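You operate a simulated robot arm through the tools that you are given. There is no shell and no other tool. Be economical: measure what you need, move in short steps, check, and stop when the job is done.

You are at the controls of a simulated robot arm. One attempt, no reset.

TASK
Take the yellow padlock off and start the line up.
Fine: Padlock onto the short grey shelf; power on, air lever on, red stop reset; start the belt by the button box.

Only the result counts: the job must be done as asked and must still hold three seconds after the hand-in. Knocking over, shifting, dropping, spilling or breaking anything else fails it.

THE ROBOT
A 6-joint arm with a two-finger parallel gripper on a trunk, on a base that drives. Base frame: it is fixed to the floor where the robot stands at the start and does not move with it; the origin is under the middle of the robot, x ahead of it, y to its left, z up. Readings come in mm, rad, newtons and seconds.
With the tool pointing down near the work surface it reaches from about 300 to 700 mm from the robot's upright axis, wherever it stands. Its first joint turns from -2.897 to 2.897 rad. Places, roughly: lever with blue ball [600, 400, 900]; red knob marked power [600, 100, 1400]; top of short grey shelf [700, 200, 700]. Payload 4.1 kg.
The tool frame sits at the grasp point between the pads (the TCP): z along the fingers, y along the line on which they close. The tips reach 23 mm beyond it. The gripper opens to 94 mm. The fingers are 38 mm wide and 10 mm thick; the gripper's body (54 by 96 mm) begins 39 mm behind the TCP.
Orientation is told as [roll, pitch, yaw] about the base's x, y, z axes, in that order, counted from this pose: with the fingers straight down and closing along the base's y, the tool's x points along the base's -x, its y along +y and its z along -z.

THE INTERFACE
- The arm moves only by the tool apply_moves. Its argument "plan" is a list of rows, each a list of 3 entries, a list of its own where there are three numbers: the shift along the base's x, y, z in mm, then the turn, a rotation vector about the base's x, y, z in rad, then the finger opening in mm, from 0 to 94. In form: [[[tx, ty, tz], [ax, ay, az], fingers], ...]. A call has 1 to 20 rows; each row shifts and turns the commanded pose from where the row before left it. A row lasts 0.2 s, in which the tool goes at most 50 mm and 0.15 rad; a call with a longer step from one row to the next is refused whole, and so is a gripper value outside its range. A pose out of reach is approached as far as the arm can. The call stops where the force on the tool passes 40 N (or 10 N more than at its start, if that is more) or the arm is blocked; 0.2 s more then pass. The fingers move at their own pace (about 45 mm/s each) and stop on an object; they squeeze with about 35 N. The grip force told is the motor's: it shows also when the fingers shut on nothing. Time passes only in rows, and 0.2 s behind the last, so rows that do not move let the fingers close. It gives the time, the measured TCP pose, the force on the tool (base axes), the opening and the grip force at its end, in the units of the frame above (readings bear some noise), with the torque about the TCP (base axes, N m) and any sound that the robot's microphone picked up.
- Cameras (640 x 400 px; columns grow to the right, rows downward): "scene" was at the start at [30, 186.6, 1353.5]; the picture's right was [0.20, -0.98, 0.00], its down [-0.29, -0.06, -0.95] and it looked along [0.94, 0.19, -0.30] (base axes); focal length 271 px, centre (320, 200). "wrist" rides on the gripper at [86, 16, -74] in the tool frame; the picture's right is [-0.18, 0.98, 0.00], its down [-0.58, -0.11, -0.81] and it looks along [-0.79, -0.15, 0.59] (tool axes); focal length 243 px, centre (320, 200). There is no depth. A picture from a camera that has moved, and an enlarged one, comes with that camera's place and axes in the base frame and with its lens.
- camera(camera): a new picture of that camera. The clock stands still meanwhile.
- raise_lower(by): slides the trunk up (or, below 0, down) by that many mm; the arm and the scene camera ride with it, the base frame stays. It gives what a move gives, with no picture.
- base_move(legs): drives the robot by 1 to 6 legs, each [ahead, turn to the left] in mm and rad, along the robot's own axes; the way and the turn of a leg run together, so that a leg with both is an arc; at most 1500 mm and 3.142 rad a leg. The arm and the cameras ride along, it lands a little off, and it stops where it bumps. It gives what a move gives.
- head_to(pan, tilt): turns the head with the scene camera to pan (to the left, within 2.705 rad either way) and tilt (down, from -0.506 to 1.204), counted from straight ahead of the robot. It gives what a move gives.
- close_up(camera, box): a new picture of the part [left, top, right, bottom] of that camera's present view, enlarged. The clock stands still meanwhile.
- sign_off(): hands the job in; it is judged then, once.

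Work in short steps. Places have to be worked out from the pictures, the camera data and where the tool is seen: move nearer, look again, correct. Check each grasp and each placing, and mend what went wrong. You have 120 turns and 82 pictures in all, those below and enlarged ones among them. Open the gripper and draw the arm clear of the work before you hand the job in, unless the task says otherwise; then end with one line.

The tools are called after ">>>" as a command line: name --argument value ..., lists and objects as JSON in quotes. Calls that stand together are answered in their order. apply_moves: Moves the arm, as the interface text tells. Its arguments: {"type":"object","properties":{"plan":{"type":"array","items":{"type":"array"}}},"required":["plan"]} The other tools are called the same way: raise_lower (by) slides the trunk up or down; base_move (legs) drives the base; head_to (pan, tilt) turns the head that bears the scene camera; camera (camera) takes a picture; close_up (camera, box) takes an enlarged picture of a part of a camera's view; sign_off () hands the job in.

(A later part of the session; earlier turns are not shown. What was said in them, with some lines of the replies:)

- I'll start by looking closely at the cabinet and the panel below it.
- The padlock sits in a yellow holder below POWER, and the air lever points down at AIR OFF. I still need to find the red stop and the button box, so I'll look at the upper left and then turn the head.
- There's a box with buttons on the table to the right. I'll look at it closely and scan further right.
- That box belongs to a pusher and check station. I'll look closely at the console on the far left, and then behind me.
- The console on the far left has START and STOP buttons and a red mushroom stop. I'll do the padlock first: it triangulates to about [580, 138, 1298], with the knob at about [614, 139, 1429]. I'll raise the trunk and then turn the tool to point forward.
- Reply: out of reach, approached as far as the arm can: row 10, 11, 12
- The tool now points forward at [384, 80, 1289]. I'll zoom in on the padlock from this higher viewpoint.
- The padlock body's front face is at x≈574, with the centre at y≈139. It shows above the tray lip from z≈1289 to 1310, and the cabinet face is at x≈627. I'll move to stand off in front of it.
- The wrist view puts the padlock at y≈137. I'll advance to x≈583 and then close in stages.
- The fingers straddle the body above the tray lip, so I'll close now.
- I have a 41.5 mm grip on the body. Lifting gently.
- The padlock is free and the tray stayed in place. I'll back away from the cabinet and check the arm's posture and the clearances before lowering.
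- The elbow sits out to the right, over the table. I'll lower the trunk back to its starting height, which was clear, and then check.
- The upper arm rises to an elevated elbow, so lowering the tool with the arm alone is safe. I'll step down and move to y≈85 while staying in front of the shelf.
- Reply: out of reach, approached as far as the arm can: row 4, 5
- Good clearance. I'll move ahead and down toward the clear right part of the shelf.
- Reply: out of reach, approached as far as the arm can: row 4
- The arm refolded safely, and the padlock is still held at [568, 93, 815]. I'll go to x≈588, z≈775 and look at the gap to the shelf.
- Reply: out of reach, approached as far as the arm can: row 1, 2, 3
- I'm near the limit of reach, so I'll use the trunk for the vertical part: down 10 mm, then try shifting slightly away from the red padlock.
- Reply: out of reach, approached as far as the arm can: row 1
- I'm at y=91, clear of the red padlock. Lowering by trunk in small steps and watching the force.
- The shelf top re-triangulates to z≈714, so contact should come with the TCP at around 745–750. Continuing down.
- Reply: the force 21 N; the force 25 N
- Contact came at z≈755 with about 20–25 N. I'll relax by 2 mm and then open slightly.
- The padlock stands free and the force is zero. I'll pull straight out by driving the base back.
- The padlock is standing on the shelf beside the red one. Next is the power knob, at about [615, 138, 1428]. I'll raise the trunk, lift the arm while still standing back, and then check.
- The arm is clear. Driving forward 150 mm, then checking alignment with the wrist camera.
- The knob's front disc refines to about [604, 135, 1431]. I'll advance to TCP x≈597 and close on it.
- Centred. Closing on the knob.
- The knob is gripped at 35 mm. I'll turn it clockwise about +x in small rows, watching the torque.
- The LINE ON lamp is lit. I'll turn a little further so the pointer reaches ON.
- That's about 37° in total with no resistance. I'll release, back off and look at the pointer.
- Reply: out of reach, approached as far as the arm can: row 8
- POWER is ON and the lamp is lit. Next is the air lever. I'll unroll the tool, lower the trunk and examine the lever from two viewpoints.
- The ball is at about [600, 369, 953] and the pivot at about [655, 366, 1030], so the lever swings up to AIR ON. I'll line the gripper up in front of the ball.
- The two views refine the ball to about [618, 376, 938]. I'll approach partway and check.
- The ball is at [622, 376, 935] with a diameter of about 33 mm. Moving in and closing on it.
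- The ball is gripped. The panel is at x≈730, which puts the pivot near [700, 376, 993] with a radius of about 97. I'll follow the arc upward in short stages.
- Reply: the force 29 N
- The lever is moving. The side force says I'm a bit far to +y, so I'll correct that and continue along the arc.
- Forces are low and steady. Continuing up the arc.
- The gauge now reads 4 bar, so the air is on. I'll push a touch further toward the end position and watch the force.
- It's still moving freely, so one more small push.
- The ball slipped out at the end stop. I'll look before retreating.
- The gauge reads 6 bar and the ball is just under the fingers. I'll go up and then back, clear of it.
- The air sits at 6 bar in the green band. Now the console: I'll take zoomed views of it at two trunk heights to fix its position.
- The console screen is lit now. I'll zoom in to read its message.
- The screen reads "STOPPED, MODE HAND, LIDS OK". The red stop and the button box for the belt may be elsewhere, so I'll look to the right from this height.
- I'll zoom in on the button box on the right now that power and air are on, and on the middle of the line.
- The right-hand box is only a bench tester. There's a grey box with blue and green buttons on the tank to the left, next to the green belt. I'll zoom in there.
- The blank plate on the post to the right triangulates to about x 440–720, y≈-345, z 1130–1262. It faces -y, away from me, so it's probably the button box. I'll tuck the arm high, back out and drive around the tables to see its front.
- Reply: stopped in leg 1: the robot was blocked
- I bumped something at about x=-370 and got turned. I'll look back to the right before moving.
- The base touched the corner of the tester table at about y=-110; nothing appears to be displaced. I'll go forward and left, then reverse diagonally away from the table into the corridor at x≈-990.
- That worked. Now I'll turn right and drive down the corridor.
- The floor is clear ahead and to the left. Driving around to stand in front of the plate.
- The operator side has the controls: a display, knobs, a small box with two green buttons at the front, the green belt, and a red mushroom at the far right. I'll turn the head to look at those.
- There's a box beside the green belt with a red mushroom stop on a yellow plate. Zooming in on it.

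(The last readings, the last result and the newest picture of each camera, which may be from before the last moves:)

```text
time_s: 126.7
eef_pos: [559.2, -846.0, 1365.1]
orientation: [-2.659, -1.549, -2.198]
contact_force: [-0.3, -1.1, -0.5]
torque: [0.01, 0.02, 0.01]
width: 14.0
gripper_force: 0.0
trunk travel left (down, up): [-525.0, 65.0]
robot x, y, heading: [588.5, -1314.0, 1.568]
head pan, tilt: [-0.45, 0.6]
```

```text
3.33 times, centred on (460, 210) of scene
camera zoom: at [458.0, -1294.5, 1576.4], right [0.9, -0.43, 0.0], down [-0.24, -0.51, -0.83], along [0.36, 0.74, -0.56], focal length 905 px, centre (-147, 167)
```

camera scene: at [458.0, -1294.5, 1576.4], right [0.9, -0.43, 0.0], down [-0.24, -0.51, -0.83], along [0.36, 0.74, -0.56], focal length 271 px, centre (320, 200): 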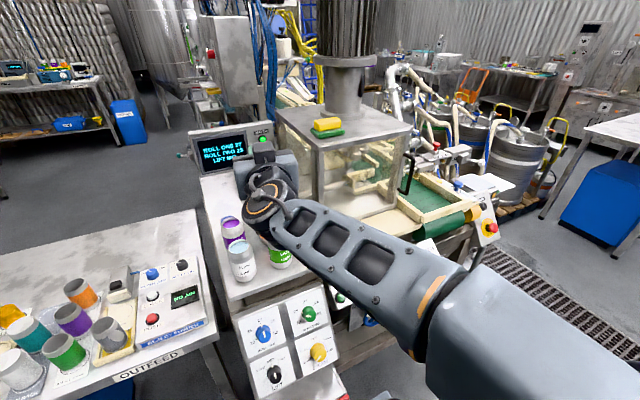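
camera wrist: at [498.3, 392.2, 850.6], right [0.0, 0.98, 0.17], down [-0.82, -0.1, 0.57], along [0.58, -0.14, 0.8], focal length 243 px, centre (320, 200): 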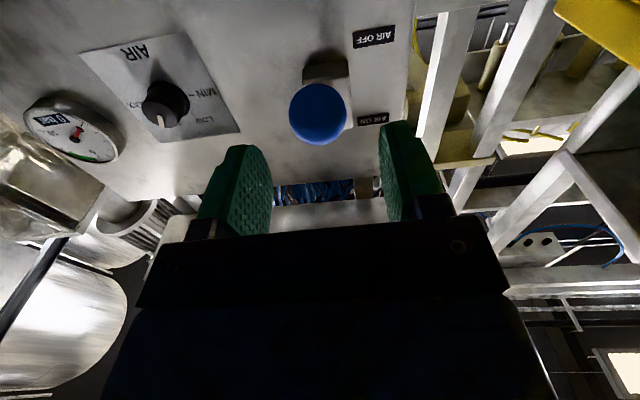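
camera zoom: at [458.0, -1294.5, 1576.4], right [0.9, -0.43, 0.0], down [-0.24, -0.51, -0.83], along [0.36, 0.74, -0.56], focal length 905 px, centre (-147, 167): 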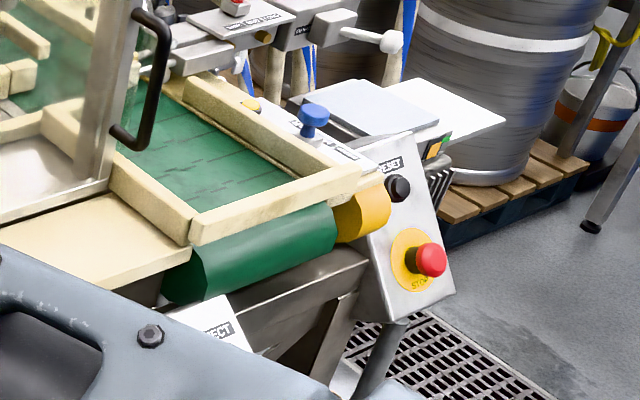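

That's the button box: a red STOP mushroom and a black button on a slanted face, at roughly x≈1550, y≈-800. I'll drive over in front of it.

>>> base_move --legs '[[0, -1.571], [760, 0], [0, 1.571]]'

>>> head_to --pan 0.0 --tilt 0.75

>>> camera --camera "scene"

```text
time_s: 138.4
eef_pos: [1314.2, -838.4, 1366.0]
orientation: [-2.659, -1.55, -2.191]
contact_force: [0.4, -0.2, -0.7]
torque: [-0.04, 0.02, -0.02]
width: 14.2
gripper_force: 0.1
trunk travel left (down, up): [-525.0, 65.0]
robot x, y, heading: [1350.1, -1305.8, 1.578]
head pan, tilt: [-0.45, 0.6]
```

```text
time_s: 139.3
eef_pos: [1314.5, -838.5, 1365.0]
orientation: [-2.661, -1.551, -2.189]
contact_force: [1.0, 0.3, 0.5]
torque: [0.0, -0.01, -0.01]
width: 14.0
gripper_force: 0.1
trunk travel left (down, up): [-525.0, 65.0]
robot x, y, heading: [1350.7, -1307.1, 1.578]
head pan, tilt: [0.0, 0.75]
```

```text
8 pictures are left
camera scene: at [1180.4, -1284.0, 1563.6], right [1.0, 0.01, 0.0], down [0.01, -0.68, -0.73], along [-0.01, 0.73, -0.68], focal length 271 px, centre (320, 200)
```

scene: 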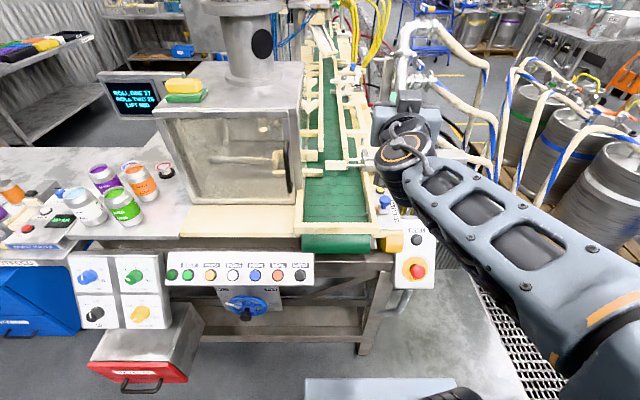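

I'll zoom in on the stop box and the row of buttons together to read their labels.

>>> close_up --camera "scene" --box '[160, 245, 320, 290]'

>>> close_up --camera "scene" --box '[370, 185, 450, 300]'

```text
4.00 times, centred on (240, 268) of scene
camera zoom: at [1180.4, -1284.0, 1563.6], right [1.0, 0.01, 0.0], down [0.01, -0.68, -0.73], along [-0.01, 0.73, -0.68], focal length 1086 px, centre (640, -70)
```

zoom: 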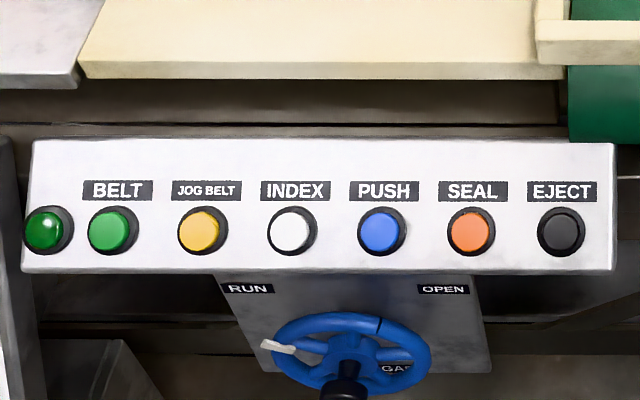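

```text
3.48 times, centred on (410, 242) of scene
camera zoom: at [1180.4, -1284.0, 1563.6], right [1.0, 0.01, 0.0], down [0.01, -0.68, -0.73], along [-0.01, 0.73, -0.68], focal length 944 px, centre (7, 52)
```

zoom: 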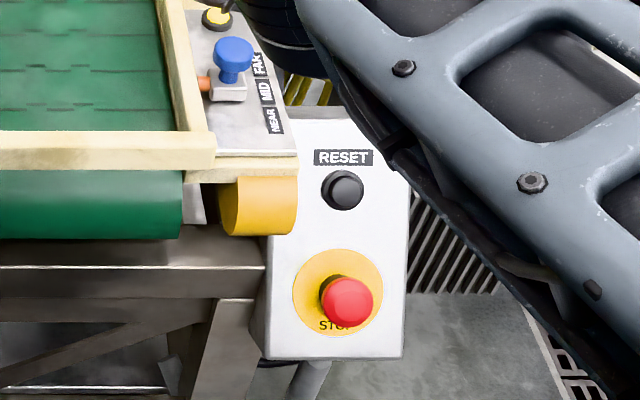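

Now it's clear: BELT is the green button on the row box, and the STOP mushroom sits with a RESET button on the slanted box. Triangulated, the mushroom cap is at about [1466, -835, 858], RESET is at about [1468, -762, 915], and the face normal is about (0, -0.82, 0.57). I'll back up 100 mm, lower the trunk and align the tool along that normal.

>>> base_move --legs '[[-100, 0]]'

>>> raise_lower --by -200

>>> apply_moves --plan '[[[30, 0, 0], [0, 0, 0.069], 80], [[30, 0, 0], [0, 0, 0.069], 94], [[30, 0, 0], [-0.1, 0, 0], 94], [[30, 0, 0], [-0.1, 0, 0], 94], [[30, 0, 0], [-0.1, 0, 0], 94], [[0, 5, -10], [-0.1, 0, 0], 94], [[0, 5, -20], [-0.1, 0, 0], 94], [[0, 5, -30], [-0.11, 0, 0], 94], [[0, 0, -30], [0, 0, 0], 94], [[0, 0, 0], [0, 0, 0], 94]]'

```text
time_s: 140.5
eef_pos: [1315.1, -939.8, 1365.0]
orientation: [-2.685, -1.548, -2.165]
contact_force: [0.0, -0.9, 1.3]
torque: [-0.04, 0.0, 0.01]
width: 14.0
gripper_force: 0.1
trunk travel left (down, up): [-525.0, 65.0]
robot x, y, heading: [1349.1, -1402.9, 1.576]
head pan, tilt: [0.0, 0.75]
```

```text
time_s: 142.6
eef_pos: [1315.5, -939.1, 1164.9]
orientation: [-2.671, -1.549, -2.18]
contact_force: [-1.1, -0.6, 0.3]
torque: [0.02, 0.01, 0.01]
width: 13.9
gripper_force: 0.1
trunk travel left (down, up): [-325.0, 265.0]
robot x, y, heading: [1350.2, -1405.4, 1.581]
head pan, tilt: [0.0, 0.75]
```

```text
time_s: 144.8
eef_pos: [1465.2, -922.4, 1074.2]
orientation: [-0.016, -0.979, 1.587]
contact_force: [-0.2, -0.8, 0.5]
torque: [0.04, 0.0, 0.05]
width: 94.2
gripper_force: 0.1
out of reach, approached as far as the arm can: row 2, 3
trunk travel left (down, up): [-325.0, 265.0]
robot x, y, heading: [1347.2, -1404.9, 1.584]
head pan, tilt: [0.0, 0.75]
```

The tool is aligned with the face. Moving to the stand-off point about 100 mm off the mushroom, then a wrist picture.

>>> apply_moves --plan '[[[0, 0, -40], [0, 0, 0], 94], [[0, 0, -40], [0, 0, 0], 94], [[0, 0, -40], [0, 0, 0], 94], [[0, 0, -35], [0, 0, 0], 94], [[0, 0, 0], [0, 0, 0], 94]]'

>>> camera --camera "wrist"

```text
time_s: 146.0
eef_pos: [1466.1, -924.0, 918.4]
orientation: [-0.014, -0.979, 1.588]
contact_force: [-0.1, 0.4, 1.0]
torque: [0.02, -0.02, -0.04]
width: 94.0
gripper_force: 0.1
trunk travel left (down, up): [-325.0, 265.0]
robot x, y, heading: [1347.4, -1407.4, 1.579]
head pan, tilt: [0.0, 0.75]
```

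```text
5 pictures are left
camera wrist: at [1451.4, -1033.0, 889.1], right [-0.98, 0.1, 0.15], down [0.1, -0.34, 0.93], along [0.14, 0.93, 0.33], focal length 243 px, centre (320, 200)
```

wrist: 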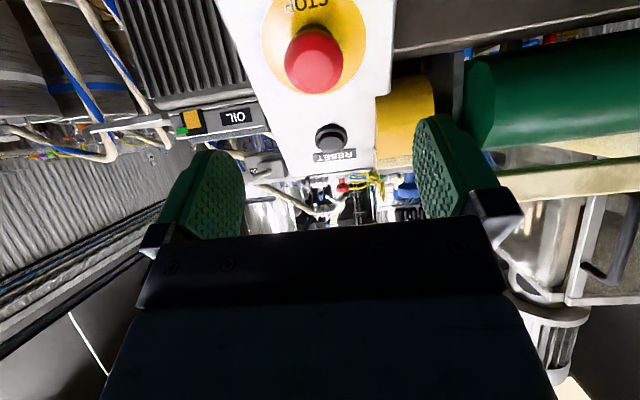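

The wrist view confirms the mushroom front at about [1470, -835, 855] with a diameter of about 42 mm, and RESET at about [1469, -764, 914]. Moving in on the mushroom with a narrower opening, then gripping it.

>>> apply_moves --plan '[[[4, 0, -1], [0, 0, 0], 66], [[0, 25, -17], [0, 0, 0], 66], [[0, 25, -17], [0, 0, 0], 66], [[0, 20, -14], [0, 0, 0], 66], [[0, 18, -12], [0, 0, 0], 66], [[0, 0, 0], [0, 0, 0], 66], [[0, 0, 0], [0, 0, 0], 45], [[0, 0, 0], [0, 0, 0], 30], [[0, 0, 0], [0, 0, 0], 30], [[0, 0, 0], [0, 0, 0], 30]]'

```text
time_s: 148.2
eef_pos: [1469.0, -836.3, 858.5]
orientation: [-0.013, -0.979, 1.589]
contact_force: [4.2, 0.7, -0.1]
torque: [-0.01, 0.12, 0.15]
width: 42.7
gripper_force: 45.0
trunk travel left (down, up): [-325.0, 265.0]
robot x, y, heading: [1346.8, -1411.6, 1.58]
head pan, tilt: [0.0, 0.75]
```

The mushroom is gripped at 42.7 mm. I'll twist it clockwise about the face axis and watch the torque and sound.

>>> apply_moves --plan '[[[0, 0, 0], [0, 0.083, -0.056], 30], [[0, 0, 0], [0, 0.083, -0.056], 30], [[0, 0, 0], [0, 0.083, -0.056], 30], [[0, 0, 0], [0, 0.083, -0.056], 30], [[0, 0, 0], [0, 0, 0], 30]]'

```text
time_s: 149.4
eef_pos: [1471.1, -835.9, 857.7]
orientation: [0.52, -0.872, 0.928]
contact_force: [18.1, 0.5, -0.4]
torque: [-0.08, -0.82, -0.13]
width: 42.5
gripper_force: 44.9
trunk travel left (down, up): [-325.0, 265.0]
robot x, y, heading: [1348.8, -1408.2, 1.58]
head pan, tilt: [0.0, 0.75]
```

There's about 0.6 N·m of resistance. Twisting further.

>>> apply_moves --plan '[[[-1, 0, 0], [0, 0.083, -0.056], 30], [[0, 0, 0], [0, 0.083, -0.056], 30], [[0, 0, 0], [0, 0.083, -0.056], 30], [[0, 0, 0], [0, 0.083, -0.056], 30], [[0, 0, 0], [0, 0, 0], 30]]'

```text
time_s: 150.6
eef_pos: [1472.3, -837.5, 856.4]
orientation: [0.809, -0.618, 0.499]
contact_force: [29.1, -10.8, -14.8]
torque: [-0.24, -0.59, 0.22]
width: 41.6
gripper_force: 44.2
trunk travel left (down, up): [-325.0, 265.0]
robot x, y, heading: [1348.6, -1406.8, 1.578]
head pan, tilt: [0.0, 0.75]
```

The resistance is constant with no click. I'll ease the side force and pull gently outward along the normal.

>>> apply_moves --plan '[[[-2, -3, 2], [0, 0, 0], 30], [[0, -3, 2], [0, 0, 0], 30], [[0, -3, 2], [0, 0, 0], 30], [[0, 0, 0], [0, 0, 0], 30]]'

```text
time_s: 151.6
eef_pos: [1472.4, -846.1, 862.6]
orientation: [0.81, -0.62, 0.501]
contact_force: [35.2, -13.7, -17.3]
torque: [-0.36, -0.46, 0.01]
width: 41.8
gripper_force: 45.4
trunk travel left (down, up): [-325.0, 265.0]
robot x, y, heading: [1346.3, -1407.0, 1.577]
head pan, tilt: [0.0, 0.75]
heard: click
```

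I heard a click as it came out. Releasing, backing off along the normal and unwinding the twist.

>>> apply_moves --plan '[[[0, 0, 0], [0, 0, 0], 60], [[0, 0, 0], [0, 0, 0], 66], [[0, 0, 0], [0, 0, 0], 66], [[0, -25, 17], [0, 0, 0], 66], [[0, -25, 17], [0, 0, 0], 66], [[0, -25, 17], [0, -0.083, 0.056], 50], [[0, 0, 10], [0, -0.083, 0.056], 30], [[0, 0, 0], [0, -0.083, 0.056], 10], [[0, 0, 0], [0, -0.083, 0.056], 0], [[0, 0, 0], [0, -0.083, 0.056], 0], [[0, 0, 0], [0, -0.083, 0.056], 0], [[0, 0, 0], [0, -0.083, 0.056], 0], [[0, 0, 0], [0, -0.083, 0.056], 0], [[0, 0, 0], [0, 0, 0], 0], [[0, 0, 0], [0, 0, 0], 0]]'

>>> camera --camera "wrist"

```text
time_s: 154.8
eef_pos: [1467.1, -920.2, 925.8]
orientation: [-0.015, -0.978, 1.589]
contact_force: [-0.2, 0.0, -0.9]
torque: [0.0, -0.01, -0.01]
width: 0.1
gripper_force: 34.6
trunk travel left (down, up): [-325.0, 265.0]
robot x, y, heading: [1350.7, -1406.2, 1.582]
head pan, tilt: [0.0, 0.75]
```

```text
4 pictures are left
camera wrist: at [1452.3, -1029.0, 896.6], right [-0.98, 0.1, 0.15], down [0.1, -0.35, 0.93], along [0.14, 0.93, 0.33], focal length 243 px, centre (320, 200)
```

wrist: 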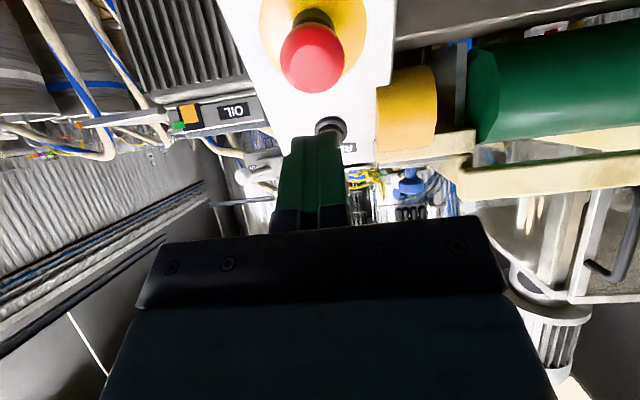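

The mushroom now stands out with its stem visible, so it's released. Next is RESET: I'll go to a stand-off in front of it with closed fingers.

>>> apply_moves --plan '[[[2, 20, 15], [0, 0, 0], 0], [[0, 30, 20], [0, 0, 0], 0], [[0, 37, 0], [0, 0, 0], 0], [[0, 16, -11], [0, 0, 0], 0], [[0, 16, -11], [0, 0, 0], 0], [[0, 0, 0], [0, 0, 0], 0]]'

>>> close_up --camera "wrist" --box '[220, 40, 420, 260]'

```text
time_s: 156.2
eef_pos: [1469.4, -800.5, 938.2]
orientation: [-0.013, -0.978, 1.589]
contact_force: [-0.1, -0.3, -0.4]
torque: [0.02, -0.03, -0.03]
width: 0.0
gripper_force: 35.3
trunk travel left (down, up): [-325.0, 265.0]
robot x, y, heading: [1351.7, -1408.3, 1.582]
head pan, tilt: [0.0, 0.75]
```

```text
1.82 times, centred on (320, 150) of wrist
camera zoom: at [1454.1, -909.6, 910.0], right [-0.98, 0.1, 0.15], down [0.1, -0.34, 0.93], along [0.14, 0.93, 0.33], focal length 441 px, centre (320, 291)
```

zoom: 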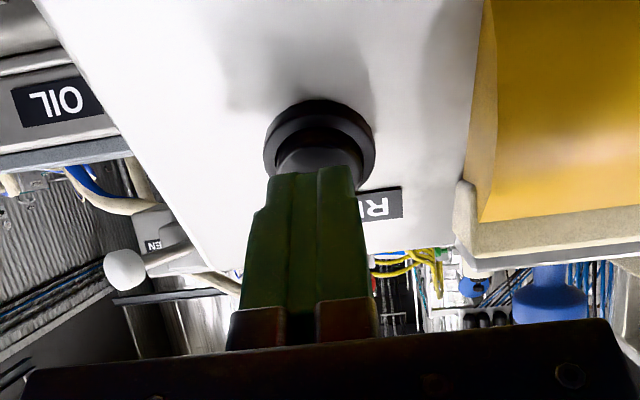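

The fingertips are aimed at RESET. Pressing along the normal in small steps.

>>> apply_moves --plan '[[[0, 4, -2.8], [0, 0, 0], 0], [[0, 4, -2.8], [0, 0, 0], 0], [[0, 4, -2.8], [0, 0, 0], 0], [[0, 3, -2], [0, 0, 0], 0], [[0, 3, -2], [0, 0, 0], 0], [[0, 2, -1.4], [0, 0, 0], 0], [[0, 2, -1.4], [0, 0, 0], 0], [[0, 2, -1.4], [0, 0, 0], 0]]'

```text
time_s: 158.0
eef_pos: [1468.4, -781.9, 925.6]
orientation: [-0.014, -0.984, 1.587]
contact_force: [-3.9, -32.6, 13.7]
torque: [-0.57, 0.08, 0.08]
width: 0.0
gripper_force: 34.6
trunk travel left (down, up): [-325.0, 265.0]
robot x, y, heading: [1352.7, -1409.5, 1.585]
head pan, tilt: [0.0, 0.75]
heard: click
stopped in row 8: the force on the tool passed its limit at 44 N (the readings are from after the stop); the commanded pose is now the measured one
```

RESET clicked in. BELT triangulates to about [786, -854, 857]. I'll back off, raise, and drive left to stand in front of it.

>>> apply_moves --plan '[[[0, -20, 14], [0, 0, 0], 0], [[0, -33, 22], [0, 0, 0], 0], [[0, -33, 22], [0, 0, 0], 0], [[0, -33, 22], [0, 0, 0], 0], [[0, -30, 20], [0, 0, 0], 0], [[0, 0, 0], [0, 0, 0], 0]]'

>>> raise_lower --by 150

>>> base_move --legs '[[0, 1.571], [680, 0], [0, -1.571]]'

```text
time_s: 159.4
eef_pos: [1470.0, -928.5, 1022.9]
orientation: [-0.012, -0.981, 1.587]
contact_force: [1.4, -0.1, 0.1]
torque: [0.01, -0.01, 0.01]
width: 0.2
gripper_force: 35.2
trunk travel left (down, up): [-325.0, 265.0]
robot x, y, heading: [1351.6, -1409.5, 1.58]
head pan, tilt: [0.0, 0.75]
```

```text
time_s: 161.2
eef_pos: [1469.2, -927.7, 1172.5]
orientation: [-0.011, -0.98, 1.586]
contact_force: [-0.6, -0.2, 0.1]
torque: [0.0, 0.02, -0.01]
width: 0.2
gripper_force: 34.6
trunk travel left (down, up): [-475.0, 115.0]
robot x, y, heading: [1349.0, -1407.5, 1.585]
head pan, tilt: [0.0, 0.75]
```

```text
time_s: 172.5
eef_pos: [793.6, -935.0, 1173.1]
orientation: [-0.012, -0.982, 1.587]
contact_force: [-0.2, 0.1, 0.3]
torque: [-0.01, 0.0, 0.0]
width: 0.0
gripper_force: 34.9
trunk travel left (down, up): [-475.0, 115.0]
robot x, y, heading: [669.1, -1418.1, 1.582]
head pan, tilt: [0.0, 0.75]
```

I'm in front of BELT. I'll lower the trunk and go to the stand-off point, then check with the wrist camera.

>>> raise_lower --by -150

>>> apply_moves --plan '[[[-4, 4, -30], [0, 0, 0], 0], [[-3, 4, -35], [0, 0, 0], 0], [[0, 4, -35], [0, 0, 0], 0], [[0, 0, -18], [0, 0, 0], 0], [[0, 0, 0], [0, 0, 0], 0]]'

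>>> camera --camera "wrist"

```text
time_s: 174.3
eef_pos: [792.6, -934.8, 1023.5]
orientation: [-0.012, -0.98, 1.587]
contact_force: [0.2, 0.5, -0.7]
torque: [0.01, 0.0, -0.01]
width: 0.1
gripper_force: 35.5
trunk travel left (down, up): [-325.0, 265.0]
robot x, y, heading: [674.8, -1416.3, 1.583]
head pan, tilt: [0.0, 0.75]
```

```text
time_s: 175.5
eef_pos: [785.8, -923.7, 903.6]
orientation: [-0.012, -0.979, 1.585]
contact_force: [0.5, -0.4, -0.6]
torque: [0.03, 0.01, 0.02]
width: 0.0
gripper_force: 35.0
trunk travel left (down, up): [-325.0, 265.0]
robot x, y, heading: [672.8, -1413.3, 1.582]
head pan, tilt: [0.0, 0.75]
```

```text
2 pictures are left
camera wrist: at [770.4, -1032.4, 874.2], right [-0.98, 0.1, 0.15], down [0.1, -0.34, 0.93], along [0.14, 0.93, 0.33], focal length 243 px, centre (320, 200)
```

wrist: 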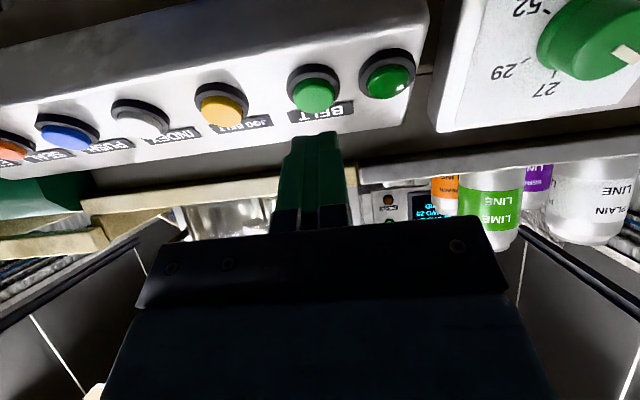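

BELT refines to [790, -856, 861], and the panel beside it clears the gripper. Approaching and pressing.

>>> apply_moves --plan '[[[4, 0, 3], [0, 0, 0], 0], [[0, 17, -11.5], [0, 0, 0], 0], [[0, 17, -11.5], [0, 0, 0], 0], [[0, 5, -3.4], [0, 0, 0], 0], [[0, 4, -2.8], [0, 0, 0], 0], [[0, 3, -2], [0, 0, 0], 0], [[0, 3, -2], [0, 0, 0], 0], [[0, 2, -1.4], [0, 0, 0], 0], [[0, 2, -1.4], [0, 0, 0], 0], [[0, 2, -1.4], [0, 0, 0], 0], [[0, 2, -1.4], [0, 0, 0], 0], [[0, 2, -1.4], [0, 0, 0], 0]]'

```text
time_s: 177.5
eef_pos: [789.8, -876.4, 873.2]
orientation: [-0.013, -0.979, 1.583]
contact_force: [-4.4, -26.3, 16.7]
torque: [-0.48, 0.14, 0.07]
width: 0.0
gripper_force: 34.6
trunk travel left (down, up): [-325.0, 265.0]
robot x, y, heading: [673.9, -1413.0, 1.578]
head pan, tilt: [0.0, 0.75]
heard: click
stopped in row 9: the force on the tool passed its limit at 42 N (the readings are from after the stop); the commanded pose is now the measured one
```

Click. I'll back off clear and check the belt lamp from the scene camera.

>>> apply_moves --plan '[[[0, -20, 14], [0, 0, 0], 0], [[0, -33, 22], [0, 0, 0], 0], [[0, -20, 40], [0, 0, 0], 20], [[0, 0, 45], [0, 0, 0], 40], [[0, 0, 45], [0, 0, 0], 60], [[0, 0, 45], [0, 0, 0], 60], [[0, 0, 0], [0, 0, 0], 60]]'

>>> head_to --pan -0.3 --tilt 0.7

>>> camera --camera "scene"

```text
time_s: 179.1
eef_pos: [791.4, -944.5, 1083.8]
orientation: [-0.011, -0.976, 1.584]
contact_force: [-0.3, -0.3, -0.4]
torque: [-0.02, -0.03, 0.01]
width: 59.9
gripper_force: 0.0
trunk travel left (down, up): [-325.0, 265.0]
robot x, y, heading: [671.0, -1419.1, 1.58]
head pan, tilt: [0.0, 0.75]
```

```text
time_s: 179.9
eef_pos: [791.2, -944.3, 1082.4]
orientation: [-0.013, -0.976, 1.582]
contact_force: [0.0, -0.3, -0.7]
torque: [-0.02, -0.02, -0.03]
width: 60.1
gripper_force: 0.0
trunk travel left (down, up): [-325.0, 265.0]
robot x, y, heading: [672.6, -1416.1, 1.582]
head pan, tilt: [-0.3, 0.7]
```

```text
1 pictures are left
camera scene: at [529.9, -1394.0, 1367.8], right [0.96, -0.29, 0.0], down [-0.18, -0.62, -0.76], along [0.22, 0.73, -0.64], focal length 271 px, centre (320, 200)
```

scene: 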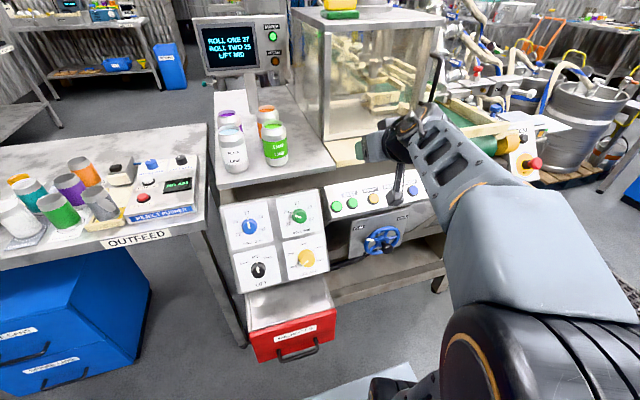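

One last zoom on the lamp beside BELT.

>>> close_up --camera "scene" --box '[315, 170, 425, 235]'

```text
5.82 times, centred on (370, 202) of scene
camera zoom: at [529.9, -1394.0, 1367.8], right [0.96, -0.29, 0.0], down [-0.18, -0.62, -0.76], along [0.22, 0.73, -0.64], focal length 1579 px, centre (29, 186)
```

zoom: 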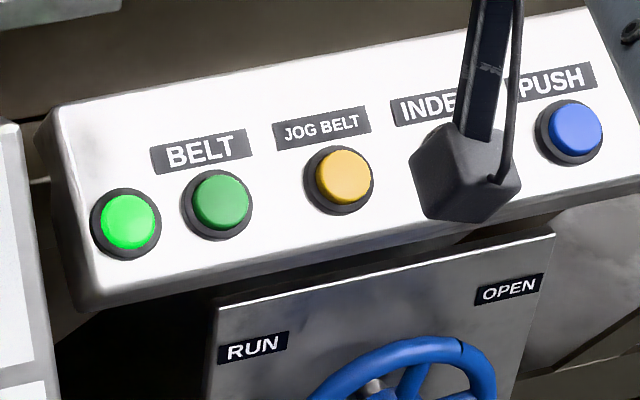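

The belt lamp is lit bright green, so the belt is running. The gripper is open and clear, so I'm handing in.

>>> sign_off

```text
The job is handed in.
```

The yellow padlock is on the short grey shelf and the line is up: power on, air lever on at 6 bar, red stop pulled out and reset, and the belt started from the button box with its lamp lit. On the way the base bumped the tester table once; nothing looked shifted in the picture I took right after.
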